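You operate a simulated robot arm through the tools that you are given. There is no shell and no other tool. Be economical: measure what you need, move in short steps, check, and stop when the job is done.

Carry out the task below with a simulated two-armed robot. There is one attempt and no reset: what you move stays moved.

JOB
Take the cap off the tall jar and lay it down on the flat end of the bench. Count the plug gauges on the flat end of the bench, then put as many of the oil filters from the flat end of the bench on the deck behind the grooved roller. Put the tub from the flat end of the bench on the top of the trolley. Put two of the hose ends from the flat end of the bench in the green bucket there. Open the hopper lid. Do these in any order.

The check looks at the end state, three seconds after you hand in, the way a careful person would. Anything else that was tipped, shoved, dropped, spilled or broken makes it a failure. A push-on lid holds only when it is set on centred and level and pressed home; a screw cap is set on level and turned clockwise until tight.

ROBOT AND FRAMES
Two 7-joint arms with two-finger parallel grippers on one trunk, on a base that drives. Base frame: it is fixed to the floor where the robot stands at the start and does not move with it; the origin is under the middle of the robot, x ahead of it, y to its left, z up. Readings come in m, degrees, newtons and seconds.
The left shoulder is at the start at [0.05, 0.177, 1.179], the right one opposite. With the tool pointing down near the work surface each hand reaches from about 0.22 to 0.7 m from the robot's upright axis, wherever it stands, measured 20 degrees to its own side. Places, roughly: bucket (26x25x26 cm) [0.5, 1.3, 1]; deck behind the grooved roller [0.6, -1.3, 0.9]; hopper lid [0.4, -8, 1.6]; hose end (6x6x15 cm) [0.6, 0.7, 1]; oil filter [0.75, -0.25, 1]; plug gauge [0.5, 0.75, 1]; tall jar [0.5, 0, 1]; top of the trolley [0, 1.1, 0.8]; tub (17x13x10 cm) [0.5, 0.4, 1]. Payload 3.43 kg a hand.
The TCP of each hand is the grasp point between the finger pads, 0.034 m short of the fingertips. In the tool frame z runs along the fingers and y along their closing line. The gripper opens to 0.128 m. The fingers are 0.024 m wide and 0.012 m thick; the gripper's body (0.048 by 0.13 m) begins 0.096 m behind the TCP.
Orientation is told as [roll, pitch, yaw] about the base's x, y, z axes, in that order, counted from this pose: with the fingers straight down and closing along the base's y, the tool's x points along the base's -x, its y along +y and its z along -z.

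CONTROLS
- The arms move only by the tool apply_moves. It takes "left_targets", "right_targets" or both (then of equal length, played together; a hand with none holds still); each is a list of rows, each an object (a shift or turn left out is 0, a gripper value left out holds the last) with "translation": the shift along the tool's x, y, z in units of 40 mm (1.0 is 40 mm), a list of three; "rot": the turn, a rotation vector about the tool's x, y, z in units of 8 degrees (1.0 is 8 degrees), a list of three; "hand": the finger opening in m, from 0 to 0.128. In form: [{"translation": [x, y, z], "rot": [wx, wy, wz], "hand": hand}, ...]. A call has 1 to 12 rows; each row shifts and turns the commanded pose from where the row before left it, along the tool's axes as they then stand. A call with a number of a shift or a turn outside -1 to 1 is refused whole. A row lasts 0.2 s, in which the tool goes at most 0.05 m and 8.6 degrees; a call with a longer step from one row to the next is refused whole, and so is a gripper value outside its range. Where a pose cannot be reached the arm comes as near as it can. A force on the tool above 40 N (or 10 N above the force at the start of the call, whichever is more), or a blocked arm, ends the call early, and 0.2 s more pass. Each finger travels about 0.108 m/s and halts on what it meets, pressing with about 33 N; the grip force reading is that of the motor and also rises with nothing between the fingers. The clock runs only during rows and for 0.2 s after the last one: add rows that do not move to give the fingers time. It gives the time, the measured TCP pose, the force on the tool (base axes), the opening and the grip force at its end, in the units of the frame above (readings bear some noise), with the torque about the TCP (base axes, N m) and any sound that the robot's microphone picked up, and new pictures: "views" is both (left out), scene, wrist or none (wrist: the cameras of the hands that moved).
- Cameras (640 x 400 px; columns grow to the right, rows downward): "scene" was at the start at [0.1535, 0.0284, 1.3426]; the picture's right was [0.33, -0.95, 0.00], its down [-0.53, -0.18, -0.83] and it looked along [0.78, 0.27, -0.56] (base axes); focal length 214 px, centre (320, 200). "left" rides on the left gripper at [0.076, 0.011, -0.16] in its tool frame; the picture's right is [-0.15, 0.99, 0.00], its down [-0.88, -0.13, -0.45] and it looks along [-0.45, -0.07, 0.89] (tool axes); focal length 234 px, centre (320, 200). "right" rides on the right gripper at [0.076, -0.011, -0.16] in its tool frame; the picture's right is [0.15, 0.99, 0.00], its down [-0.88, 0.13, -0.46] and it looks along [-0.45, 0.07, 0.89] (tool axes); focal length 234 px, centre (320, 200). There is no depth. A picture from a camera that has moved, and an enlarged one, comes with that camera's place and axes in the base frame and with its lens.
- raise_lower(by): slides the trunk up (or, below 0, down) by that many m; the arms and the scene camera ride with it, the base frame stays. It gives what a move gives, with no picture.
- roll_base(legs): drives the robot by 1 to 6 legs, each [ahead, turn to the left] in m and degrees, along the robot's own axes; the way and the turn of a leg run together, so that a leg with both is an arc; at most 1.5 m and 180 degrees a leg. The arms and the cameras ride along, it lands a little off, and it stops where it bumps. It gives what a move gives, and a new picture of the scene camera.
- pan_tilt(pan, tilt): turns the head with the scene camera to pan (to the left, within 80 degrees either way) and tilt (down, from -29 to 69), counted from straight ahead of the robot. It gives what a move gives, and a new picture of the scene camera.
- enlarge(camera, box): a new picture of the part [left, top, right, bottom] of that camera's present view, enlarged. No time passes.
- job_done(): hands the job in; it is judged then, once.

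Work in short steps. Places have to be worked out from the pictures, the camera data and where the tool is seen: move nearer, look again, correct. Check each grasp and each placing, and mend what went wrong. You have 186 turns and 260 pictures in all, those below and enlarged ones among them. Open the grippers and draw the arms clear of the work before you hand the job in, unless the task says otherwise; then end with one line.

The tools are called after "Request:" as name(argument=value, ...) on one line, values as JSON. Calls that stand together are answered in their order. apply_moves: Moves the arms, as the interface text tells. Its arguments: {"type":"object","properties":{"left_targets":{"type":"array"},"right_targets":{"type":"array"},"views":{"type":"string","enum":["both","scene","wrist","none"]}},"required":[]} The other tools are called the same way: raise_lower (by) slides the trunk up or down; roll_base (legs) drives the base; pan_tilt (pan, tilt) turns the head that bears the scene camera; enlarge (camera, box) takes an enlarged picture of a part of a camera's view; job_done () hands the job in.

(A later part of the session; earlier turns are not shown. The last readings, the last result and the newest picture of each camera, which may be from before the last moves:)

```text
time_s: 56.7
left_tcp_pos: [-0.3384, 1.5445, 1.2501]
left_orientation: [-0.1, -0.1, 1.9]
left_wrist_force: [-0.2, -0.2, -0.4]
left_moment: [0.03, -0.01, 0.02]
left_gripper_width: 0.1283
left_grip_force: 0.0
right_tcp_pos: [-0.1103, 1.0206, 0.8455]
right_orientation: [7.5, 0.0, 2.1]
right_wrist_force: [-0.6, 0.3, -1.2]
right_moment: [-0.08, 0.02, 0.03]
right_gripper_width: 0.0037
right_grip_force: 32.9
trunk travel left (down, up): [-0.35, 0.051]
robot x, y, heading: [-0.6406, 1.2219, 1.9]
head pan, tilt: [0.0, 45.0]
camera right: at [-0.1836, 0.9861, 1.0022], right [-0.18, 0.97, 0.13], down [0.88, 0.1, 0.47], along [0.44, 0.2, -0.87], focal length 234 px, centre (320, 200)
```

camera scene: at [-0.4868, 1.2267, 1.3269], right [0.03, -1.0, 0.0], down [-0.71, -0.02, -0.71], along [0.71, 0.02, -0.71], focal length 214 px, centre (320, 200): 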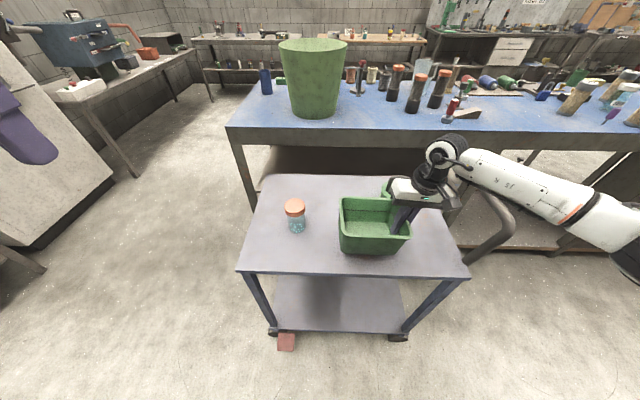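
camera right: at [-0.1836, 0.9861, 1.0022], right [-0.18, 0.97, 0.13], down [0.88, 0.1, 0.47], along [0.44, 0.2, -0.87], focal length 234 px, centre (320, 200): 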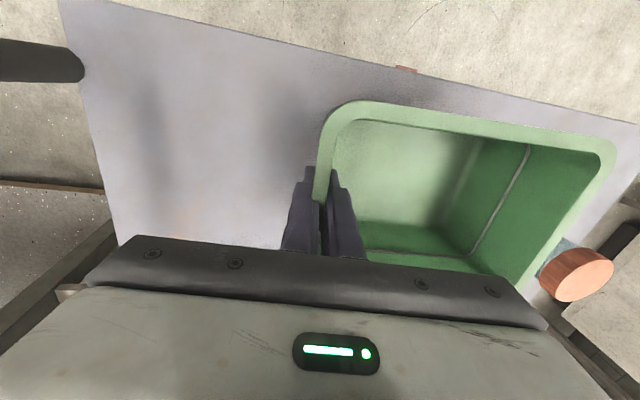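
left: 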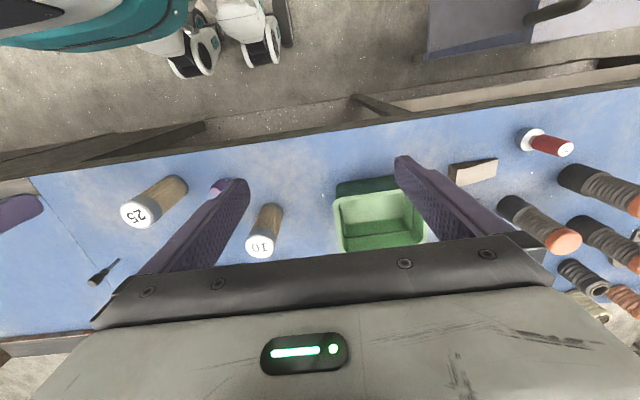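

Request:
apply_moves(right_targets=[{"translation": [0, -0.016, 0.125]}, {"translation": [0, -0.016, 0.125]}, {}], views="none")

Request:
apply_moves(right_targets=[{"translation": [0, -0.016, 0.125]}, {"translation": [0, -0.016, 0.125]}, {}], views="none")

Request:
apply_moves(right_targets=[{"translation": [0, -0.01, 0.075]}, {"translation": [0, -0.01, 0.075]}, {}], views="scene")

```text
time_s: 57.5
left_tcp_pos: [-0.3391, 1.5456, 1.2498]
left_orientation: [0.0, -0.1, 1.9]
left_wrist_force: [0.2, 0.3, -0.1]
left_moment: [-0.02, -0.01, 0.02]
left_gripper_width: 0.128
left_grip_force: 0.2
right_tcp_pos: [-0.1092, 1.0205, 0.8355]
right_orientation: [7.6, 0.0, 2.0]
right_wrist_force: [0.7, -1.0, -0.7]
right_moment: [-0.1, -0.02, 0.01]
right_gripper_width: 0.0033
right_grip_force: 32.8
trunk travel left (down, up): [-0.35, 0.051]
robot x, y, heading: [-0.6348, 1.2232, 2.2]
head pan, tilt: [0.0, 45.0]
```

```text
time_s: 58.3
left_tcp_pos: [-0.3391, 1.5454, 1.2478]
left_orientation: [-0.1, -0.1, 2.0]
left_wrist_force: [-0.2, 0.7, -0.2]
left_moment: [-0.04, -0.02, 0.01]
left_gripper_width: 0.128
left_grip_force: 0.2
right_tcp_pos: [-0.1106, 1.0209, 0.8256]
right_orientation: [7.6, 0.1, 2.0]
right_wrist_force: [-1.2, -0.5, 1.7]
right_moment: [-0.13, 0.22, 0.05]
right_gripper_width: 0.0038
right_grip_force: 32.8
trunk travel left (down, up): [-0.35, 0.051]
robot x, y, heading: [-0.6348, 1.2218, 2.1]
head pan, tilt: [0.0, 45.0]
```

```text
time_s: 59.1
left_tcp_pos: [-0.341, 1.546, 1.2514]
left_orientation: [-0.1, -0.2, 2.1]
left_wrist_force: [-0.1, 0.2, 0.1]
left_moment: [-0.01, 0.02, -0.01]
left_gripper_width: 0.1281
left_grip_force: 0.0
right_tcp_pos: [-0.1102, 1.0212, 0.8229]
right_orientation: [7.6, -0.4, 2.0]
right_wrist_force: [-1.8, -4.1, 23.1]
right_moment: [-0.19, -0.04, -0.05]
right_gripper_width: 0.0039
right_grip_force: 32.5
trunk travel left (down, up): [-0.35, 0.051]
robot x, y, heading: [-0.6383, 1.2227, 2.2]
head pan, tilt: [0.0, 45.0]
camera scene: at [-0.4892, 1.2271, 1.3274], right [0.03, -1.0, 0.0], down [-0.71, -0.02, -0.71], along [0.71, 0.02, -0.71], focal length 214 px, centre (320, 200)
```

scene: 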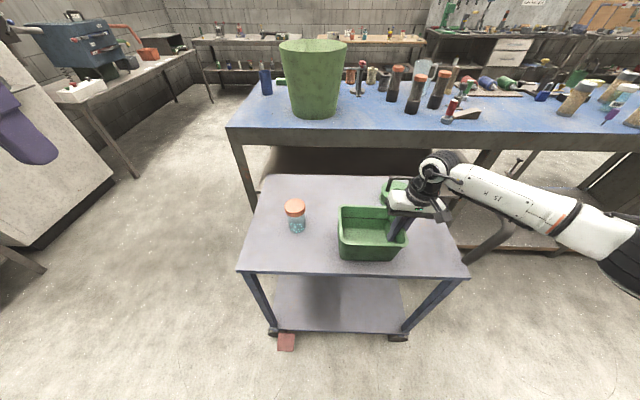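

Contact at 23 N. I relieve slightly, open, and rise straight along the fingers.

Request:
apply_moves(right_targets=[{"translation": [0, 0.006, -0.05]}, {"hand": 0.05}, {}, {}, {"translation": [0, 0.05, -0.4]}, {"translation": [0, 0.12, -0.9]}, {"translation": [0, 0.12, -0.9]}, {"translation": [0, 0.12, -0.9]}, {"translation": [0, 0.12, -0.9]}, {"translation": [0, 0.12, -0.9]}, {"translation": [0, 0.12, -0.9]}, {"translation": [0, 0.12, -0.9]}], views="both")

```text
time_s: 61.7
left_tcp_pos: [-0.3393, 1.5459, 1.2486]
left_orientation: [-0.2, -0.1, 2.1]
left_wrist_force: [-0.2, 0.2, -0.2]
left_moment: [0.01, -0.02, 0.0]
left_gripper_width: 0.128
left_grip_force: 0.1
right_tcp_pos: [-0.1107, 1.0165, 1.0926]
right_orientation: [7.6, -0.1, 2.0]
right_wrist_force: [-0.2, 0.3, 0.3]
right_moment: [0.02, 0.0, 0.03]
right_gripper_width: 0.0501
right_grip_force: 0.0
trunk travel left (down, up): [-0.35, 0.051]
robot x, y, heading: [-0.6389, 1.2241, 1.8]
head pan, tilt: [0.0, 45.0]
camera scene: at [-0.4872, 1.2269, 1.3269], right [0.03, -1.0, 0.0], down [-0.71, -0.02, -0.71], along [0.71, 0.02, -0.71], focal length 214 px, centre (320, 200)
camera right: at [-0.1847, 0.9818, 1.2488], right [-0.18, 0.97, 0.13], down [0.88, 0.1, 0.47], along [0.44, 0.2, -0.87], focal length 234 px, centre (320, 200)
```

scene: 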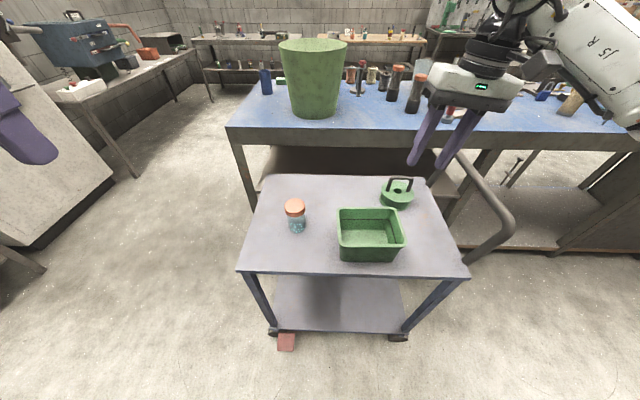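
right: 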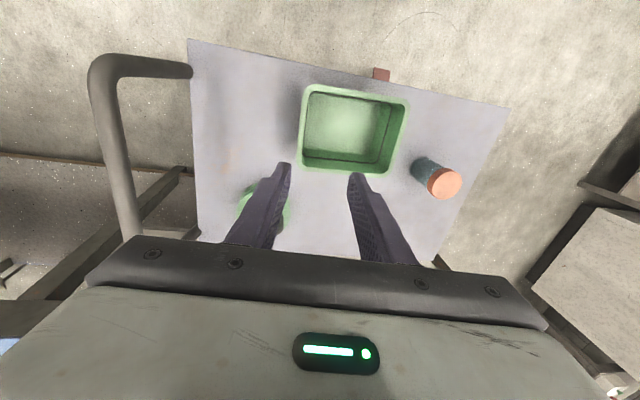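

The tub stands on the trolley. I zoom on the bench's left end to look for hidden gauges.

Request:
enlarge(camera="scene", box=[230, 30, 450, 140])

```text
2.91 times, centred on (340, 85) of scene
camera zoom: at [-0.4872, 1.2269, 1.3269], right [0.03, -1.0, 0.0], down [-0.71, -0.02, -0.71], along [0.71, 0.02, -0.71], focal length 624 px, centre (262, 534)
```

zoom: 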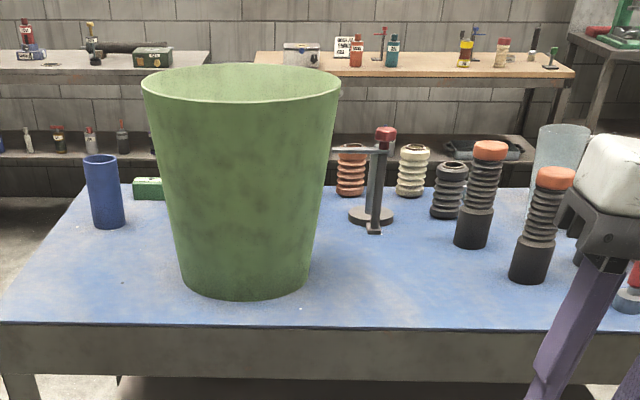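

Bucket at about (0.50,1.28). Now I retract the right arm and drive back in front of the hose ends.

Request:
apply_moves(right_targets=[{"rot": [0.95, 0, 0], "translation": [0, 0, -0.9], "hand": 0.1}, {"translation": [0.9, 0, -0.9]}, {"translation": [0.9, 0, -0.9]}, {"translation": [0.9, 0, -0.6]}, {"translation": [0.9, 0, 0]}, {"translation": [0.9, 0, 0]}], views="none")

Request:
roll_base(legs=[[0, -92], [0.83, 0], [0, 90], [0.55, 0], [0, 35]])

Request:
pan_tilt(pan=5, tilt=40)

```text
refused: row 2 steps farther than a row can; nothing moved
```

```text
time_s: 78.2
left_tcp_pos: [-0.0312, 0.7976, 1.248]
left_orientation: [-0.1, -0.2, 31.5]
left_wrist_force: [0.6, 0.1, 0.5]
left_moment: [-0.06, -0.06, -0.01]
left_gripper_width: 0.1278
left_grip_force: 0.0
right_tcp_pos: [0.4279, 0.449, 1.0905]
right_orientation: [7.5, 0.0, 31.5]
right_wrist_force: [0.4, 0.0, 0.8]
right_moment: [-0.02, -0.02, -0.01]
right_gripper_width: 0.0497
right_grip_force: 0.1
trunk travel left (down, up): [-0.35, 0.051]
robot x, y, heading: [-0.1327, 0.3646, 31.3]
head pan, tilt: [0.0, 45.0]
camera scene: at [-0.0029, 0.447, 1.3269], right [0.52, -0.85, 0.0], down [-0.6, -0.37, -0.71], along [0.6, 0.37, -0.71], focal length 214 px, centre (320, 200)
```

scene: 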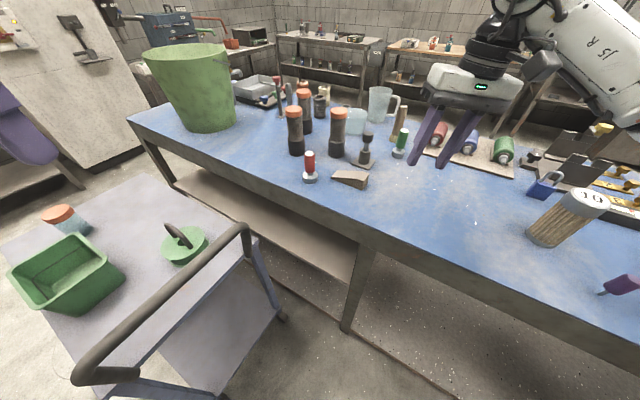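

```text
time_s: 78.9
left_tcp_pos: [-0.0299, 0.7965, 1.2498]
left_orientation: [0.1, -0.1, 31.5]
left_wrist_force: [0.6, -0.2, 0.2]
left_moment: [0.0, -0.02, 0.02]
left_gripper_width: 0.1281
left_grip_force: 0.1
right_tcp_pos: [0.4295, 0.45, 1.0919]
right_orientation: [7.6, 0.0, 31.5]
right_wrist_force: [0.4, -0.8, 0.2]
right_moment: [-0.01, -0.02, 0.03]
right_gripper_width: 0.05
right_grip_force: 0.0
trunk travel left (down, up): [-0.35, 0.051]
robot x, y, heading: [-0.1316, 0.3725, 31.2]
head pan, tilt: [5.0, 40.0]
camera scene: at [-0.0036, 0.4547, 1.3341], right [0.59, -0.8, 0.0], down [-0.52, -0.38, -0.77], along [0.62, 0.45, -0.64], focal length 214 px, centre (320, 200)
```

scene: 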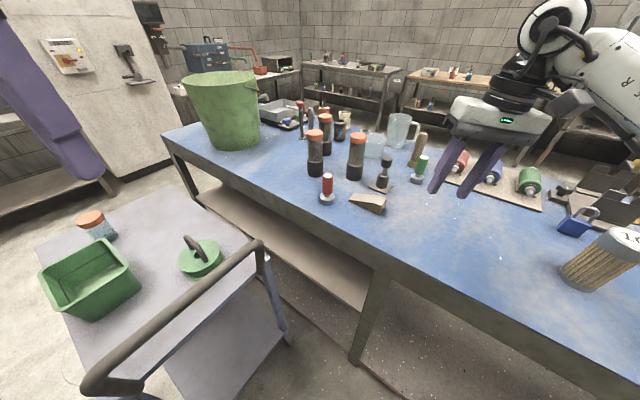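

The pose came out safe. Now raise and straighten the right hand, opening it, before nudging the base forward.

Request:
apply_moves(right_targets=[{"rot": [0.95, 0, 0], "translation": [0, 0.1, -0.8], "hand": 0.1}, {"translation": [0.6, 0, -0.9]}, {"translation": [0.6, 0, -0.9]}, {"translation": [0.6, 0, -0.9]}, {"translation": [0.6, 0, -0.9]}, {"translation": [0.6, 0, 0]}], views="none")

Request:
roll_base(legs=[[0.13, 0]])

```text
time_s: 80.3
left_tcp_pos: [-0.0289, 0.797, 1.2496]
left_orientation: [0.0, -0.1, 31.5]
left_wrist_force: [-0.2, 0.2, -0.4]
left_moment: [0.03, 0.01, 0.01]
left_gripper_width: 0.1281
left_grip_force: 0.1
right_tcp_pos: [0.3261, 0.3866, 1.2704]
right_orientation: [-0.1, 0.1, 31.5]
right_wrist_force: [0.2, -0.2, -0.1]
right_moment: [-0.02, 0.02, -0.01]
right_gripper_width: 0.0999
right_grip_force: 0.0
trunk travel left (down, up): [-0.35, 0.051]
robot x, y, heading: [-0.1333, 0.3704, 31.6]
head pan, tilt: [5.0, 40.0]
```

```text
time_s: 81.5
left_tcp_pos: [0.0788, 0.8627, 1.248]
left_orientation: [0.0, -0.1, 31.5]
left_wrist_force: [0.4, 0.0, 0.3]
left_moment: [-0.01, 0.04, 0.01]
left_gripper_width: 0.1278
left_grip_force: 0.1
right_tcp_pos: [0.434, 0.4522, 1.2689]
right_orientation: [0.1, 0.0, 31.5]
right_wrist_force: [0.5, -0.3, -0.6]
right_moment: [-0.03, 0.05, -0.02]
right_gripper_width: 0.1001
right_grip_force: 0.2
trunk travel left (down, up): [-0.35, 0.051]
robot x, y, heading: [-0.0257, 0.4303, 31.1]
head pan, tilt: [5.0, 40.0]
camera scene: at [0.1048, 0.5211, 1.334], right [0.59, -0.8, 0.0], down [-0.52, -0.38, -0.77], along [0.62, 0.45, -0.64], focal length 214 px, centre (320, 200)
```

scene: 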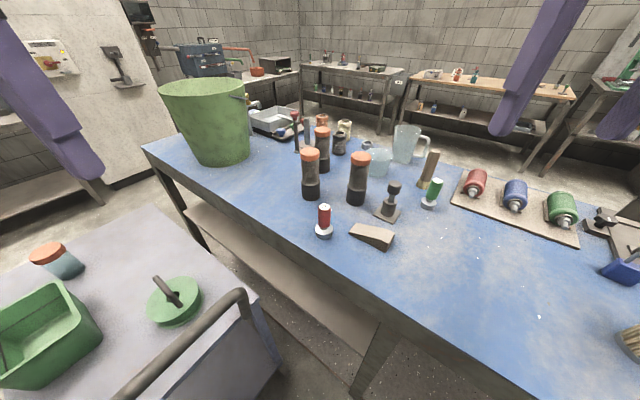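

Hose ends: A≈(0.51,0.85), C≈(0.57,0.73). They are close, so I take A first with the left hand, hovering above it.

Request:
apply_moves(left_targets=[{"translation": [-0.824, -0.539, 0], "hand": 0.1}, {"translation": [-0.824, -0.539, 0]}, {"translation": [-0.824, -0.539, 0]}, {"translation": [-0.824, -0.539, 0]}, {"translation": [-0.824, -0.539, 0]}, {"translation": [-0.824, -0.539, 0]}, {"translation": [-0.824, -0.539, 0]}, {"translation": [-0.824, -0.539, 0]}, {"translation": [-0.824, -0.539, 0]}, {"translation": [-0.824, -0.539, 0]}, {"translation": [-0.824, -0.539, 0]}, {}], views="both")

```text
time_s: 84.2
left_tcp_pos: [0.2869, 0.882, 1.1923]
left_orientation: [-0.1, 0.0, 31.5]
left_wrist_force: [1.2, -0.3, 0.5]
left_moment: [-0.05, 0.04, 0.01]
left_gripper_width: 0.0996
left_grip_force: 0.0
left hand out of reach, approached as far as the arm can: row 5, 6, 7, 8, 9, 10, 11
right_tcp_pos: [0.4318, 0.4514, 1.2703]
right_orientation: [0.0, 0.0, 31.4]
right_wrist_force: [-0.1, -1.0, 1.2]
right_moment: [0.01, -0.05, 0.0]
right_gripper_width: 0.1002
right_grip_force: 0.1
trunk travel left (down, up): [-0.35, 0.051]
robot x, y, heading: [-0.0263, 0.4349, 31.3]
head pan, tilt: [5.0, 40.0]
camera scene: at [0.104, 0.5206, 1.3342], right [0.59, -0.8, 0.0], down [-0.52, -0.38, -0.77], along [0.62, 0.45, -0.64], focal length 214 px, centre (320, 200)
camera left: at [0.2177, 0.853, 1.3507], right [-0.39, 0.92, 0.0], down [0.82, 0.35, 0.46], along [0.42, 0.18, -0.89], focal length 234 px, centre (320, 200)
```

scene: 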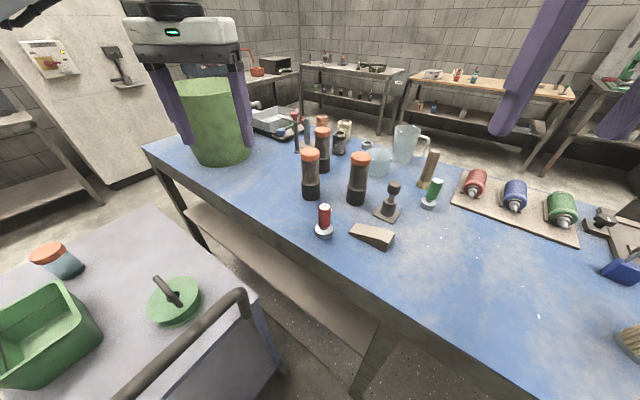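
left: 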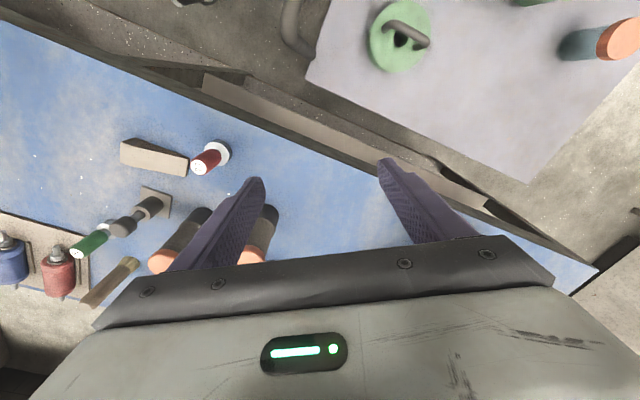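

At that height the straight-down reach is short. I tilt the left tool 45° forward, which extends reach, and see where it ends.

Request:
apply_moves(left_targets=[{"rot": [0, -0.94, 0]}, {"rot": [0, -0.94, 0]}, {"rot": [0, -0.94, 0]}, {"rot": [0, -0.94, 0]}, {"rot": [0, -0.94, 0]}, {"rot": [0, -0.94, 0]}, {}], views="both")

```text
time_s: 85.8
left_tcp_pos: [0.2901, 0.8823, 1.1918]
left_orientation: [0.0, -45.3, 31.6]
left_wrist_force: [0.9, -0.5, -0.1]
left_moment: [-0.02, 0.0, -0.03]
left_gripper_width: 0.1004
left_grip_force: 0.0
right_tcp_pos: [0.4328, 0.4515, 1.2708]
right_orientation: [0.0, -0.1, 31.5]
right_wrist_force: [-0.1, 0.1, -1.2]
right_moment: [-0.02, 0.01, 0.02]
right_gripper_width: 0.0998
right_grip_force: 0.0
trunk travel left (down, up): [-0.35, 0.051]
robot x, y, heading: [-0.0228, 0.4325, 31.5]
head pan, tilt: [5.0, 40.0]
camera scene: at [0.1042, 0.5206, 1.3341], right [0.59, -0.8, 0.0], down [-0.52, -0.38, -0.77], along [0.62, 0.45, -0.64], focal length 214 px, centre (320, 200)
camera left: at [0.1428, 0.8045, 1.2486], right [-0.43, 0.9, 0.1], down [0.32, 0.04, 0.95], along [0.84, 0.44, -0.31], focal length 234 px, centre (320, 200)
```

scene: 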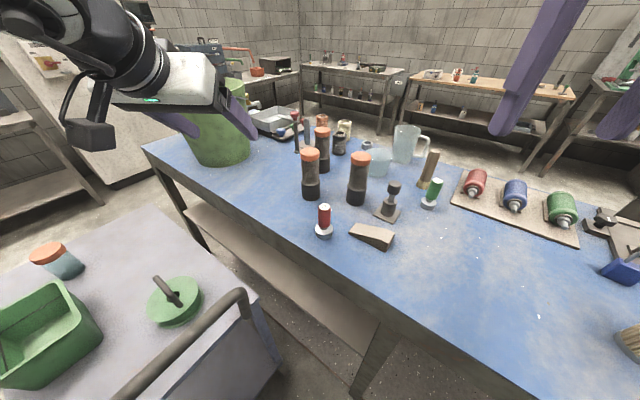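
left: 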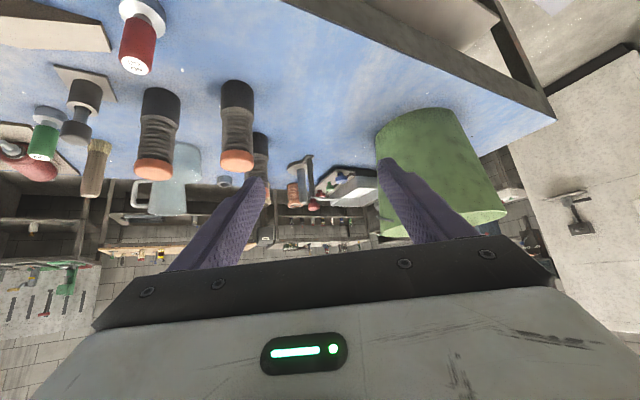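

A is at about (0.503,0.85). I move to a pre-grasp 10 cm back along the tilted tool axis.

Request:
apply_moves(left_targets=[{"translation": [-0.03, -0.69, 0.636], "hand": 0.095}, {"translation": [-0.03, -0.69, 0.636]}, {"translation": [-0.03, -0.69, 0.636]}, {"translation": [-0.03, -0.69, 0.636]}, {"translation": [-0.03, -0.69, 0.636]}, {}], views="both")

```text
time_s: 87.2
left_tcp_pos: [0.4069, 0.8319, 1.1172]
left_orientation: [-0.2, -45.2, 31.6]
left_wrist_force: [0.3, -0.1, 0.3]
left_moment: [0.01, -0.02, -0.01]
left_gripper_width: 0.095
left_grip_force: 0.1
left hand out of reach, approached as far as the arm can: row 4, 5
right_tcp_pos: [0.4321, 0.452, 1.27]
right_orientation: [0.1, 0.0, 31.5]
right_wrist_force: [0.1, 0.7, -0.2]
right_moment: [0.01, -0.02, 0.0]
right_gripper_width: 0.1002
right_grip_force: 0.1
trunk travel left (down, up): [-0.35, 0.051]
robot x, y, heading: [-0.0242, 0.4317, 31.3]
head pan, tilt: [5.0, 40.0]
camera scene: at [0.1041, 0.5206, 1.3341], right [0.59, -0.8, 0.0], down [-0.52, -0.38, -0.77], along [0.62, 0.45, -0.64], focal length 214 px, centre (320, 200)
camera left: at [0.2591, 0.7548, 1.1756], right [-0.43, 0.9, 0.1], down [0.32, 0.05, 0.95], along [0.85, 0.44, -0.31], focal length 234 px, centre (320, 200)
```

scene: 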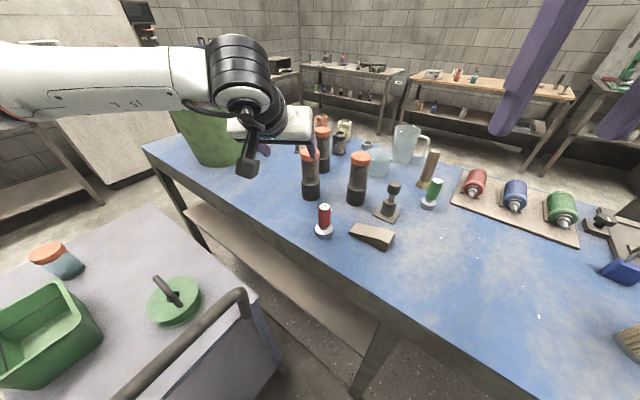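
left: 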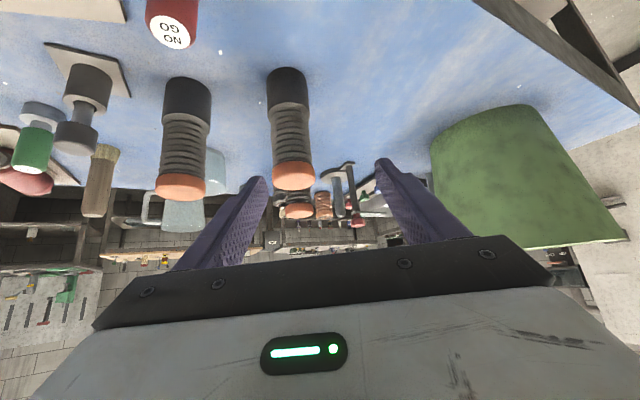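

Joint limits bind this far inboard. I pull the left hand back, reduce the tilt to ~25°, raise the trunk, then turn the base so A lies ~24° to the left side.

Request:
apply_moves(left_targets=[{"translation": [0, 0, -0.9]}, {"translation": [0, 0, -0.9]}, {"translation": [0, 0, -0.9]}, {"rot": [0, 0.85, 0]}, {"rot": [0, 0.85, 0]}, {"rot": [0, 0.8, 0]}, {}], views="none")

Request:
raise_lower(by=0.05)

Request:
roll_base(legs=[[0, -16], [0.05, 0]])

```text
time_s: 88.8
left_tcp_pos: [0.3344, 0.816, 1.2018]
left_orientation: [-0.1, -25.1, 31.4]
left_wrist_force: [-0.2, 0.8, -0.6]
left_moment: [0.03, -0.02, 0.02]
left_gripper_width: 0.0947
left_grip_force: 0.1
left hand out of reach, approached as far as the arm can: row 5, 6
right_tcp_pos: [0.4328, 0.4521, 1.2697]
right_orientation: [0.1, -0.1, 31.4]
right_wrist_force: [-0.1, -0.7, 0.4]
right_moment: [0.0, -0.04, -0.02]
right_gripper_width: 0.0999
right_grip_force: 0.0
trunk travel left (down, up): [-0.35, 0.051]
robot x, y, heading: [-0.0247, 0.4348, 31.5]
head pan, tilt: [5.0, 40.0]
```

```text
time_s: 89.7
left_tcp_pos: [0.335, 0.8149, 1.2509]
left_orientation: [0.0, -25.2, 31.5]
left_wrist_force: [-0.3, 0.4, 0.7]
left_moment: [0.01, 0.03, -0.01]
left_gripper_width: 0.0951
left_grip_force: 0.1
right_tcp_pos: [0.4328, 0.4528, 1.3196]
right_orientation: [-0.1, 0.0, 31.4]
right_wrist_force: [0.4, 0.2, -0.7]
right_moment: [0.0, 0.0, -0.02]
right_gripper_width: 0.0999
right_grip_force: 0.1
trunk travel left (down, up): [-0.4, 0.001]
robot x, y, heading: [-0.0271, 0.4321, 31.4]
head pan, tilt: [5.0, 40.0]
```

```text
time_s: 91.5
left_tcp_pos: [0.4758, 0.7126, 1.2506]
left_orientation: [-0.1, -25.1, 15.2]
left_wrist_force: [-0.3, 0.2, -0.1]
left_moment: [0.0, 0.06, -0.03]
left_gripper_width: 0.095
left_grip_force: 0.2
right_tcp_pos: [0.4695, 0.3371, 1.3201]
right_orientation: [0.0, 0.0, 15.2]
right_wrist_force: [0.6, -0.8, -0.1]
right_moment: [-0.01, 0.03, 0.01]
right_gripper_width: 0.0999
right_grip_force: 0.0
trunk travel left (down, up): [-0.4, 0.001]
robot x, y, heading: [0.0236, 0.4452, 14.9]
head pan, tilt: [5.0, 40.0]
camera scene: at [0.1728, 0.4945, 1.384], right [0.35, -0.94, 0.0], down [-0.6, -0.22, -0.77], along [0.72, 0.26, -0.64], focal length 214 px, centre (320, 200)
```

scene: 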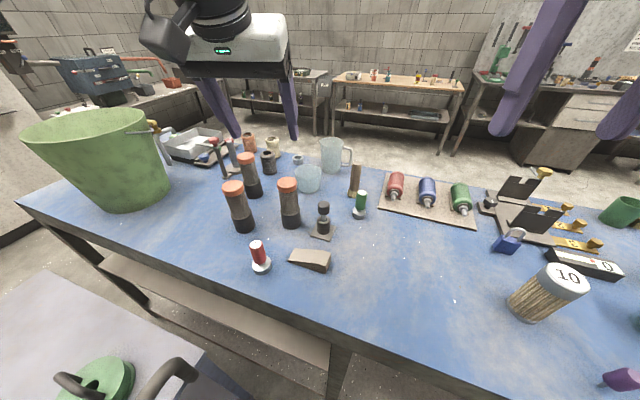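

Now A lies at 25° left. I move the left hand (tilt 25°) to a pre-grasp above A.

Request:
apply_moves(left_targets=[{"translation": [0.186, 0.61, 0.504]}, {"translation": [0.186, 0.61, 0.504]}, {"translation": [0.186, 0.61, 0.504]}, {"translation": [0.186, 0.61, 0.504]}, {"translation": [0.186, 0.61, 0.504]}, {}], views="both")

```text
time_s: 92.9
left_tcp_pos: [0.4524, 0.833, 1.1446]
left_orientation: [-0.1, -25.2, 15.3]
left_wrist_force: [-0.5, 0.4, 0.1]
left_moment: [-0.01, -0.02, -0.03]
left_gripper_width: 0.095
left_grip_force: 0.0
right_tcp_pos: [0.4678, 0.3361, 1.3199]
right_orientation: [-0.1, 0.0, 15.2]
right_wrist_force: [0.5, -0.4, -0.2]
right_moment: [0.01, 0.01, 0.02]
right_gripper_width: 0.0999
right_grip_force: 0.1
trunk travel left (down, up): [-0.4, 0.001]
robot x, y, heading: [0.0236, 0.444, 15.1]
head pan, tilt: [5.0, 40.0]
camera scene: at [0.1717, 0.494, 1.3841], right [0.34, -0.94, 0.0], down [-0.6, -0.22, -0.77], along [0.72, 0.26, -0.64], focal length 214 px, centre (320, 200)
camera left: at [0.3177, 0.8083, 1.2546], right [-0.13, 0.99, 0.06], down [0.62, 0.03, 0.79], along [0.78, 0.14, -0.61], focal length 234 px, centre (320, 200)
```

scene: 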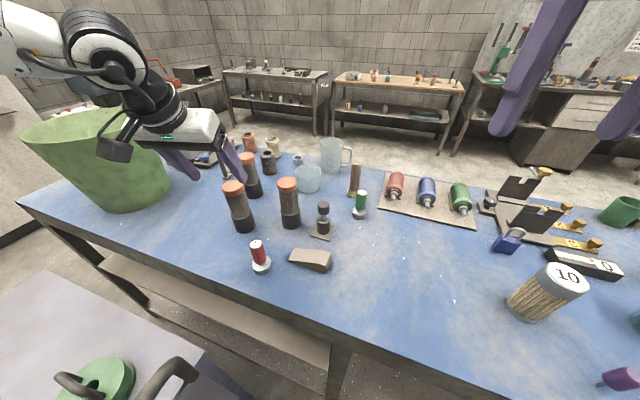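
left: 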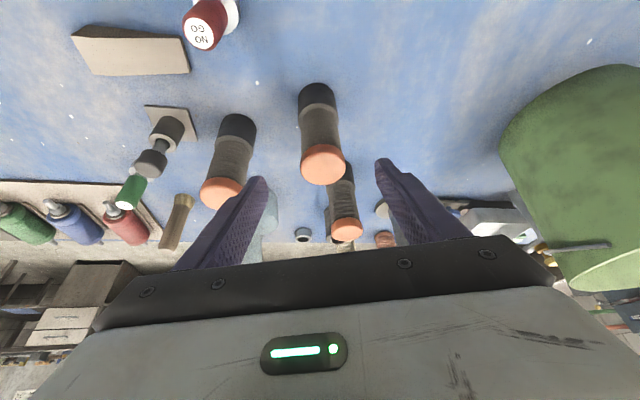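

A sits between the open fingers' line. Advance along the tool axis and close.

Request:
apply_moves(left_targets=[{"translation": [0, 0, 0.75]}, {"translation": [0, 0, 0.75]}, {"translation": [0, 0, 0.75]}, {"translation": [0, 0, 0.75]}, {}], views="both")

```text
time_s: 94.1
left_tcp_pos: [0.5049, 0.8441, 1.0347]
left_orientation: [0.0, -25.1, 15.4]
left_wrist_force: [0.9, 0.0, 0.4]
left_moment: [-0.01, -0.01, 0.01]
left_gripper_width: 0.0949
left_grip_force: 0.1
right_tcp_pos: [0.4671, 0.3366, 1.3202]
right_orientation: [0.0, 0.0, 15.2]
right_wrist_force: [-0.8, 0.0, 1.0]
right_moment: [0.02, 0.0, 0.01]
right_gripper_width: 0.1
right_grip_force: 0.0
trunk travel left (down, up): [-0.4, 0.001]
robot x, y, heading: [0.0252, 0.4484, 15.1]
head pan, tilt: [5.0, 40.0]
camera scene: at [0.1712, 0.4943, 1.3842], right [0.35, -0.94, 0.0], down [-0.6, -0.22, -0.77], along [0.72, 0.26, -0.64], focal length 214 px, centre (320, 200)
camera left: at [0.3701, 0.8201, 1.1455], right [-0.13, 0.99, 0.06], down [0.62, 0.03, 0.79], along [0.78, 0.14, -0.61], focal length 234 px, centre (320, 200)
```

scene: 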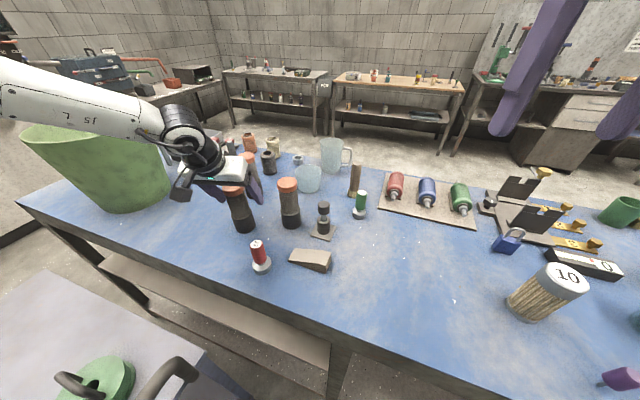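
left: 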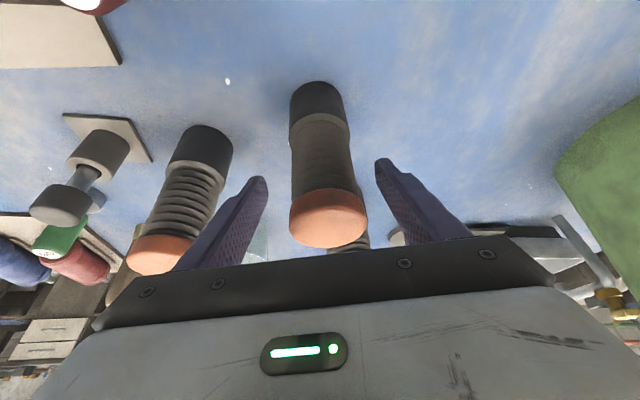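

Request:
apply_moves(left_targets=[{"hand": 0.04}, {}, {}, {}, {}], views="wrist")

```text
time_s: 95.3
left_tcp_pos: [0.5048, 0.8452, 1.0342]
left_orientation: [-0.1, -25.2, 15.3]
left_wrist_force: [-0.1, 0.0, 0.0]
left_moment: [0.0, -0.03, -0.02]
left_gripper_width: 0.0508
left_grip_force: 33.6
right_tcp_pos: [0.4685, 0.3372, 1.3198]
right_orientation: [0.0, 0.1, 15.2]
right_wrist_force: [0.6, 0.4, -0.5]
right_moment: [0.0, -0.05, 0.01]
right_gripper_width: 0.0997
right_grip_force: 0.1
trunk travel left (down, up): [-0.4, 0.001]
robot x, y, heading: [0.0204, 0.4448, 14.9]
head pan, tilt: [5.0, 40.0]
camera left: at [0.3702, 0.8201, 1.1456], right [-0.13, 0.99, 0.06], down [0.62, 0.03, 0.79], along [0.78, 0.14, -0.61], focal length 234 px, centre (320, 200)
```

left: 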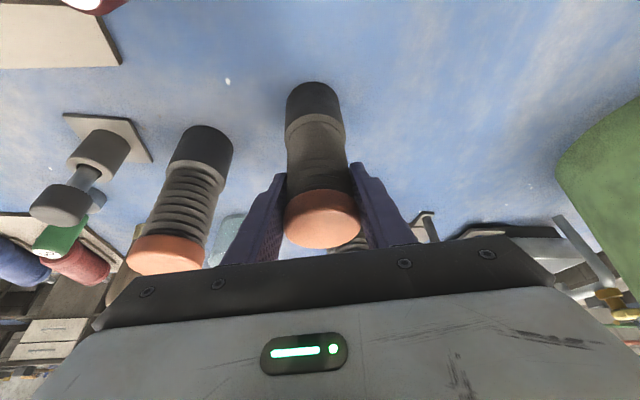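

Held at 51 mm. Lift 20 cm straight up.

Request:
apply_moves(left_targets=[{"translation": [-0.2, 0, -0.45], "hand": 0.0}, {"translation": [-0.42, 0, -0.9]}, {"translation": [-0.42, 0, -0.9]}, {"translation": [-0.42, 0, -0.9]}, {"translation": [-0.42, 0, -0.9]}, {"translation": [0.9, 0, -0.42]}, {"translation": [0.9, 0, -0.42]}, {}], views="both")

```text
time_s: 97.1
left_tcp_pos: [0.4237, 0.8259, 1.2136]
left_orientation: [-0.1, -25.2, 15.3]
left_wrist_force: [0.7, -0.5, -1.5]
left_moment: [0.01, -0.01, 0.03]
left_gripper_width: 0.0507
left_grip_force: 33.4
right_tcp_pos: [0.4685, 0.3369, 1.3194]
right_orientation: [0.0, 0.1, 15.2]
right_wrist_force: [0.0, -0.7, -0.7]
right_moment: [0.02, 0.02, 0.0]
right_gripper_width: 0.1
right_grip_force: 0.0
trunk travel left (down, up): [-0.4, 0.001]
robot x, y, heading: [0.0245, 0.4437, 15.4]
head pan, tilt: [5.0, 40.0]
camera scene: at [0.1722, 0.4945, 1.384], right [0.34, -0.94, 0.0], down [-0.6, -0.22, -0.77], along [0.72, 0.26, -0.64], focal length 214 px, centre (320, 200)
camera left: at [0.289, 0.8009, 1.3255], right [-0.13, 0.99, 0.06], down [0.62, 0.03, 0.79], along [0.78, 0.14, -0.61], focal length 234 px, centre (320, 200)
```

scene: 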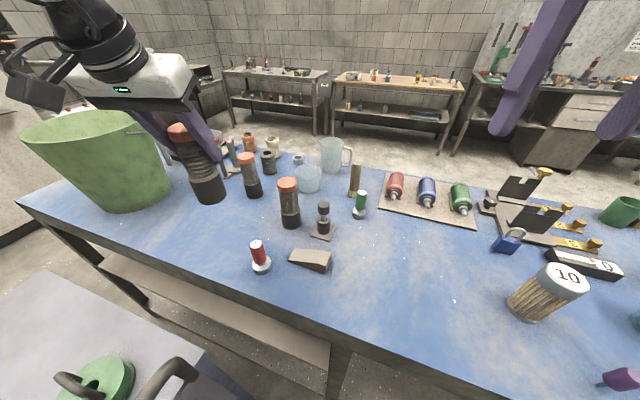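
left: 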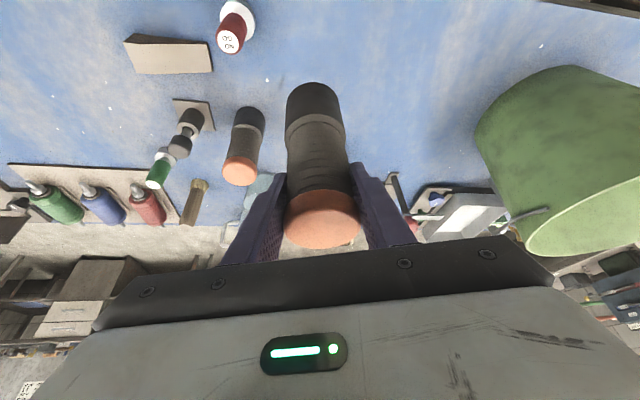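

Hose A is held. Turn the base left 30° so hose C comes to the right hand's side.

Request:
roll_base(legs=[[0, 30]])

```text
time_s: 99.0
left_tcp_pos: [0.1719, 0.9764, 1.2145]
left_orientation: [-0.1, -25.3, 46.2]
left_wrist_force: [0.2, 0.6, -1.8]
left_moment: [0.04, 0.0, -0.04]
left_gripper_width: 0.0512
left_grip_force: 32.8
right_tcp_pos: [0.4615, 0.5809, 1.3214]
right_orientation: [-0.1, 0.1, 46.1]
right_wrist_force: [-0.7, 0.3, 0.2]
right_moment: [0.03, -0.01, 0.06]
right_gripper_width: 0.1
right_grip_force: 0.1
trunk travel left (down, up): [-0.4, 0.001]
robot x, y, heading: [0.0241, 0.4506, 46.2]
head pan, tilt: [5.0, 40.0]
camera scene: at [0.1259, 0.5637, 1.3841], right [0.78, -0.63, 0.0], down [-0.4, -0.5, -0.77], along [0.48, 0.6, -0.64], focal length 214 px, centre (320, 200)
```

scene: 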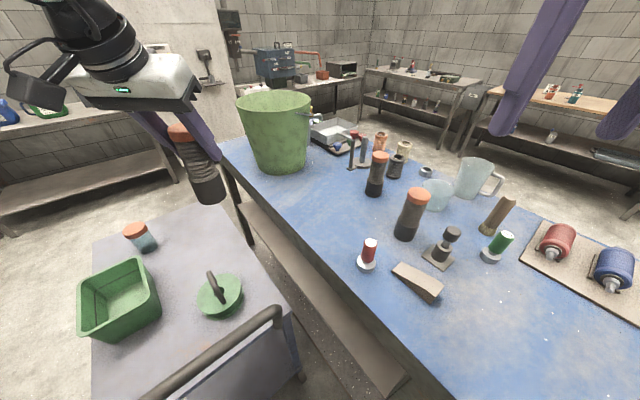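

Right hand: tilt 25° and go to pre-grasp above C (0.56,0.722).

Request:
apply_moves(right_targets=[{"rot": [0, -0.785, 0], "hand": 0.09}, {"rot": [0, -0.785, 0]}, {"rot": [0, -0.785, 0]}, {"rot": [0, -0.785, 0]}, {"translation": [-0.1375, 0.108, 0.878]}, {"translation": [-0.1375, 0.108, 0.878]}, {"translation": [-0.1375, 0.108, 0.878]}, {"translation": [-0.1375, 0.108, 0.878]}, {"translation": [-0.1375, 0.108, 0.878]}, {"translation": [-0.1375, 0.108, 0.878]}, {}], views="both")

```text
time_s: 101.5
left_tcp_pos: [0.172, 0.9764, 1.2151]
left_orientation: [0.0, -25.2, 46.2]
left_wrist_force: [0.3, 0.2, -1.1]
left_moment: [0.03, 0.0, -0.01]
left_gripper_width: 0.0513
left_grip_force: 32.9
right_tcp_pos: [0.526, 0.6843, 1.1415]
right_orientation: [0.0, -25.2, 46.2]
right_wrist_force: [0.0, -0.9, 0.9]
right_moment: [0.02, 0.01, 0.02]
right_gripper_width: 0.0903
right_grip_force: 0.1
trunk travel left (down, up): [-0.4, 0.001]
robot x, y, heading: [0.022, 0.4456, 46.1]
head pan, tilt: [5.0, 40.0]
camera scene: at [0.1259, 0.5632, 1.3842], right [0.78, -0.63, 0.0], down [-0.4, -0.5, -0.77], along [0.48, 0.6, -0.64], focal length 214 px, centre (320, 200)
camera right: at [0.4397, 0.5775, 1.2548], right [-0.81, 0.59, -0.06], down [0.32, 0.53, 0.79], along [0.5, 0.61, -0.61], focal length 234 px, centre (320, 200)
```

scene: 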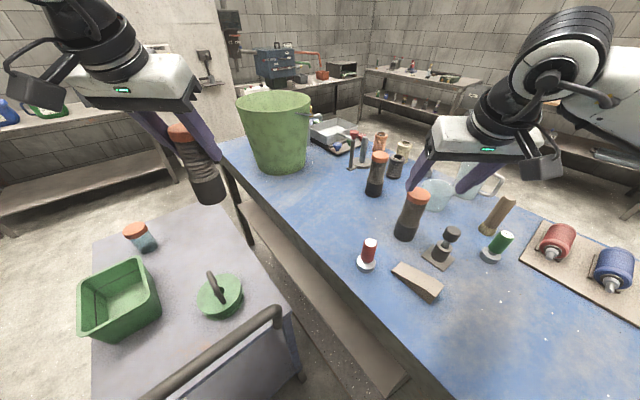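
right: 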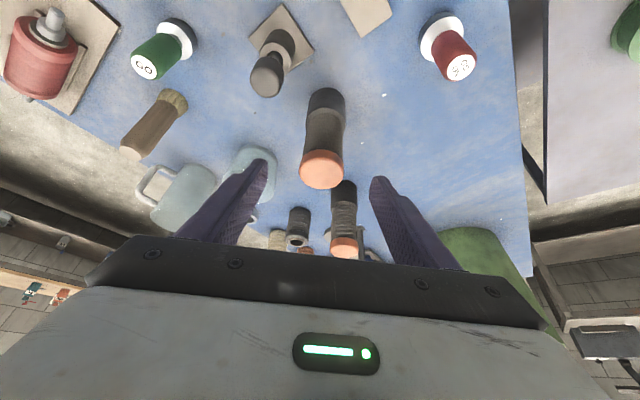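

C is centred between the fingers. Advance and close.

Request:
apply_moves(right_targets=[{"translation": [0, 0, 0.75]}, {"translation": [0, 0, 0.75]}, {"translation": [0, 0, 0.75]}, {"translation": [0, 0, 0.7]}, {}, {"hand": 0.0}, {}, {}, {}, {}], views="wrist")

```text
time_s: 103.7
left_tcp_pos: [0.1717, 0.9752, 1.2147]
left_orientation: [0.0, -25.2, 46.2]
left_wrist_force: [-0.3, -0.2, -0.7]
left_moment: [0.02, -0.02, -0.01]
left_gripper_width: 0.0509
left_grip_force: 32.6
right_tcp_pos: [0.5589, 0.718, 1.036]
right_orientation: [0.0, -25.1, 46.3]
right_wrist_force: [-1.2, -0.4, 0.1]
right_moment: [-0.02, 0.02, 0.01]
right_gripper_width: 0.051
right_grip_force: 33.2
trunk travel left (down, up): [-0.4, 0.001]
robot x, y, heading: [0.0241, 0.4474, 46.1]
head pan, tilt: [5.0, 40.0]
camera right: at [0.4743, 0.6118, 1.1483], right [-0.81, 0.59, -0.06], down [0.32, 0.53, 0.79], along [0.5, 0.61, -0.61], focal length 234 px, centre (320, 200)
```

right: 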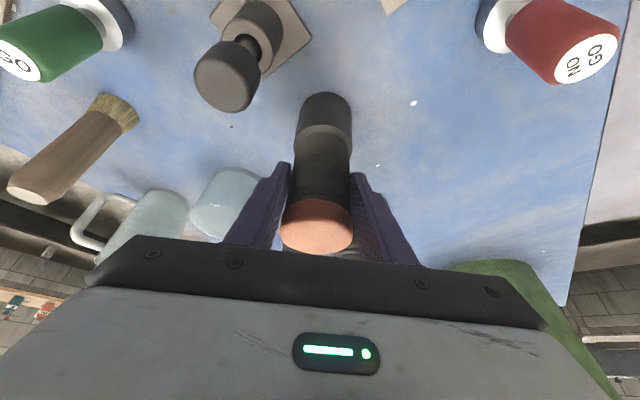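

Held. Lift and draw in.

Request:
apply_moves(right_targets=[{"translation": [-0.2, 0, -0.45]}, {"translation": [-0.42, 0, -0.9]}, {"translation": [-0.42, 0, -0.9]}, {"translation": [-0.42, 0, -0.9]}, {"translation": [-0.42, 0, -0.9]}, {"translation": [-0.3, 0, -0.65]}, {"translation": [0.9, 0, -0.42]}, {"translation": [0.9, 0, -0.42]}, {"translation": [0.9, 0, -0.42]}, {"translation": [0.9, 0, -0.42]}, {}], views="scene")

```text
time_s: 106.0
left_tcp_pos: [0.172, 0.9765, 1.2144]
left_orientation: [0.1, -25.3, 46.2]
left_wrist_force: [0.4, 0.1, -1.4]
left_moment: [-0.01, 0.01, -0.02]
left_gripper_width: 0.051
left_grip_force: 32.9
right_tcp_pos: [0.4475, 0.6044, 1.244]
right_orientation: [0.0, -25.2, 46.3]
right_wrist_force: [0.4, 0.6, -0.4]
right_moment: [0.01, 0.01, 0.04]
right_gripper_width: 0.051
right_grip_force: 32.8
trunk travel left (down, up): [-0.4, 0.001]
robot x, y, heading: [0.022, 0.4498, 46.1]
head pan, tilt: [5.0, 40.0]
camera scene: at [0.1266, 0.5638, 1.384], right [0.78, -0.63, 0.0], down [-0.4, -0.5, -0.77], along [0.48, 0.6, -0.64], focal length 214 px, centre (320, 200)
```

scene: 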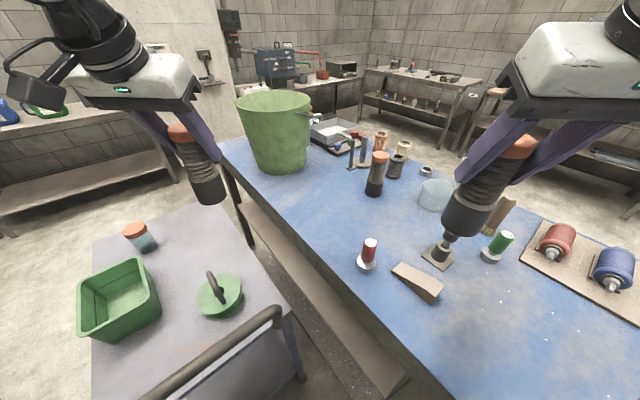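

Both hoses held. Now drive around the trolley to the left end of the bench.

Request:
roll_base(legs=[[0, -46], [-0.65, 0], [0, 90], [1.58, 0], [0, -90], [0.9, 0]])

```text
refused: 1.58 is not a number from -1.5 to 1.5
```

Request:
roll_base(legs=[[0, -46], [-0.65, 0], [0, 90], [1.5, 0], [0, -90]])

```text
time_s: 126.5
left_tcp_pos: [-0.2105, 2.2586, 1.2137]
left_orientation: [-0.2, -25.3, 3.7]
left_wrist_force: [-0.1, -0.1, -1.9]
left_moment: [0.0, -0.01, 0.03]
left_gripper_width: 0.0509
left_grip_force: 32.9
right_tcp_pos: [-0.2593, 1.7998, 1.2441]
right_orientation: [0.0, -25.1, 3.7]
right_wrist_force: [0.3, 0.6, -1.5]
right_moment: [-0.02, -0.03, -0.01]
right_gripper_width: 0.0512
right_grip_force: 32.9
trunk travel left (down, up): [-0.4, 0.001]
robot x, y, heading: [-0.6831, 1.9699, 3.7]
head pan, tilt: [5.0, 40.0]
camera scene: at [-0.5245, 1.9857, 1.3841], right [0.15, -0.99, 0.0], down [-0.64, -0.1, -0.77], along [0.76, 0.11, -0.64], focal length 214 px, centre (320, 200)
```

scene: 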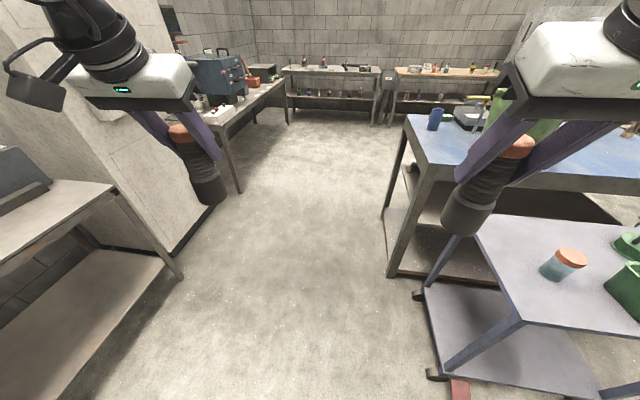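

Request:
roll_base(legs=[[0, -4.5], [1.16, 0], [0, -89]])

Request:
pan_tilt(pan=0, tilt=40)

```text
time_s: 136.7
left_tcp_pos: [0.7387, 1.4681, 1.2144]
left_orientation: [-0.1, -25.2, -90.5]
left_wrist_force: [-0.4, 0.2, -0.9]
left_moment: [0.01, -0.03, 0.02]
left_gripper_width: 0.051
left_grip_force: 33.3
right_tcp_pos: [0.2838, 1.549, 1.2438]
right_orientation: [-0.1, -25.0, -90.5]
right_wrist_force: [0.0, -0.3, -1.4]
right_moment: [0.03, 0.02, -0.02]
right_gripper_width: 0.0509
right_grip_force: 32.7
trunk travel left (down, up): [-0.4, 0.001]
robot x, y, heading: [0.484, 1.9575, -90.7]
head pan, tilt: [5.0, 40.0]
camera scene: at [0.4886, 1.7989, 1.3841], right [-1.0, -0.08, 0.0], down [-0.05, 0.64, -0.77], along [0.06, -0.76, -0.64], focal length 214 px, centre (320, 200)
```

scene: 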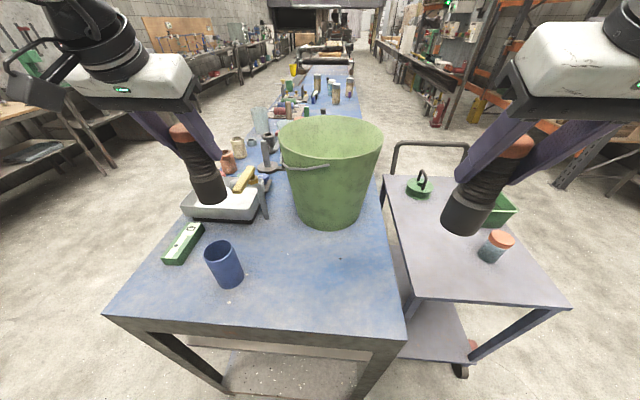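

```text
time_s: 137.4
left_tcp_pos: [0.7392, 1.4677, 1.214]
left_orientation: [-0.1, -25.1, -90.5]
left_wrist_force: [-0.1, -0.8, -2.5]
left_moment: [0.01, 0.02, -0.02]
left_gripper_width: 0.0507
left_grip_force: 33.2
right_tcp_pos: [0.2836, 1.5495, 1.2451]
right_orientation: [-0.1, -25.1, -90.6]
right_wrist_force: [-0.6, 0.0, -0.8]
right_moment: [-0.01, 0.0, 0.01]
right_gripper_width: 0.0506
right_grip_force: 33.4
trunk travel left (down, up): [-0.4, 0.001]
robot x, y, heading: [0.4835, 1.9547, -90.6]
head pan, tilt: [0.0, 40.0]
camera scene: at [0.4814, 1.7987, 1.3841], right [-1.0, 0.01, 0.0], down [0.01, 0.64, -0.77], along [-0.01, -0.77, -0.64], focal length 214 px, centre (320, 200)
```

scene: 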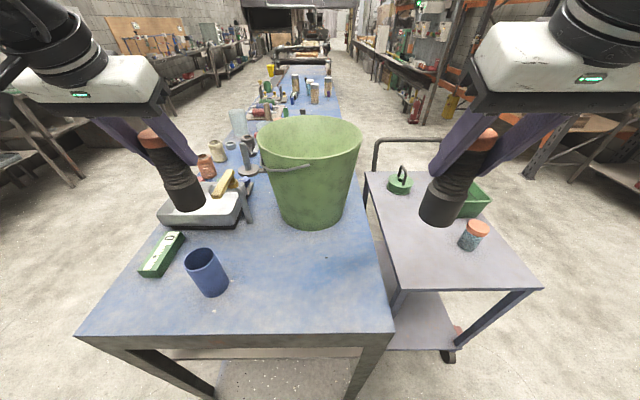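

No further gauges here, so the count stays at two. Zoom on the bucket to fix its rim position.

Request:
enlarge(camera="scene", box=[230, 100, 390, 240])

```text
2.86 times, centred on (310, 170) of scene
camera zoom: at [0.4814, 1.7987, 1.3841], right [-1.0, 0.01, 0.0], down [0.01, 0.64, -0.77], along [-0.01, -0.77, -0.64], focal length 613 px, centre (349, 286)
```

zoom: 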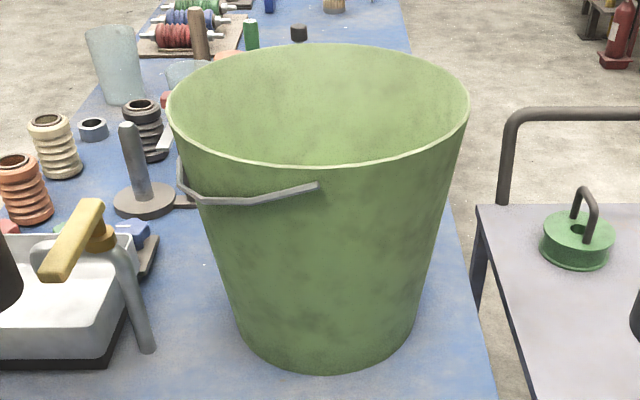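

Bucket centre ≈(0.50,1.295), rim z≈1.18. I raise the left hose well above the rim, then turn the base right so the bucket is on the left hand's side.

Request:
apply_moves(left_targets=[{"translation": [-0.42, 0, -0.9]}, {"translation": [-0.42, 0, -0.9]}, {"translation": [-0.42, 0, -0.9]}, {"translation": [-0.36, 0, -0.77]}, {"translation": [0.9, 0, -0.42]}, {"translation": [0.9, 0, -0.42]}, {}], views="none")

```text
time_s: 139.0
left_tcp_pos: [0.737, 1.5434, 1.3692]
left_orientation: [-0.1, -25.1, -90.6]
left_wrist_force: [0.1, -0.4, -1.6]
left_moment: [0.02, -0.01, -0.01]
left_gripper_width: 0.0504
left_grip_force: 32.9
right_tcp_pos: [0.2833, 1.5497, 1.2448]
right_orientation: [0.0, -25.0, -90.6]
right_wrist_force: [-0.2, -0.4, -1.0]
right_moment: [0.01, -0.01, 0.01]
right_gripper_width: 0.0508
right_grip_force: 33.2
trunk travel left (down, up): [-0.4, 0.001]
robot x, y, heading: [0.4829, 1.9563, -90.8]
head pan, tilt: [0.0, 40.0]
```

Request:
roll_base(legs=[[0.03, 0], [0, -21]])

```text
time_s: 140.0
left_tcp_pos: [0.7372, 1.5191, 1.3684]
left_orientation: [-0.1, -24.9, -90.4]
left_wrist_force: [-0.1, -0.4, -1.2]
left_moment: [-0.03, 0.01, -0.02]
left_gripper_width: 0.051
left_grip_force: 32.4
right_tcp_pos: [0.2824, 1.5235, 1.2434]
right_orientation: [-0.1, -25.1, -90.5]
right_wrist_force: [0.0, 0.4, -1.4]
right_moment: [0.0, 0.0, 0.03]
right_gripper_width: 0.0509
right_grip_force: 33.1
trunk travel left (down, up): [-0.4, 0.001]
robot x, y, heading: [0.481, 1.9269, -90.6]
head pan, tilt: [0.0, 40.0]
stopped in leg 1: the robot was blocked; the commanded pose is now the measured one
camera scene: at [0.4811, 1.7731, 1.3843], right [-1.0, 0.01, 0.0], down [0.01, 0.64, -0.77], along [-0.01, -0.77, -0.64], focal length 214 px, centre (320, 200)
```

scene: 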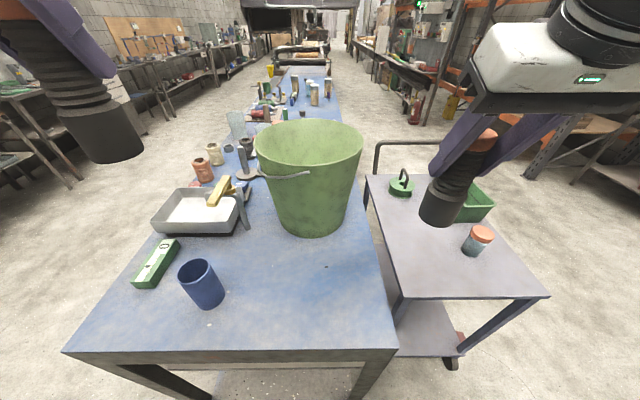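

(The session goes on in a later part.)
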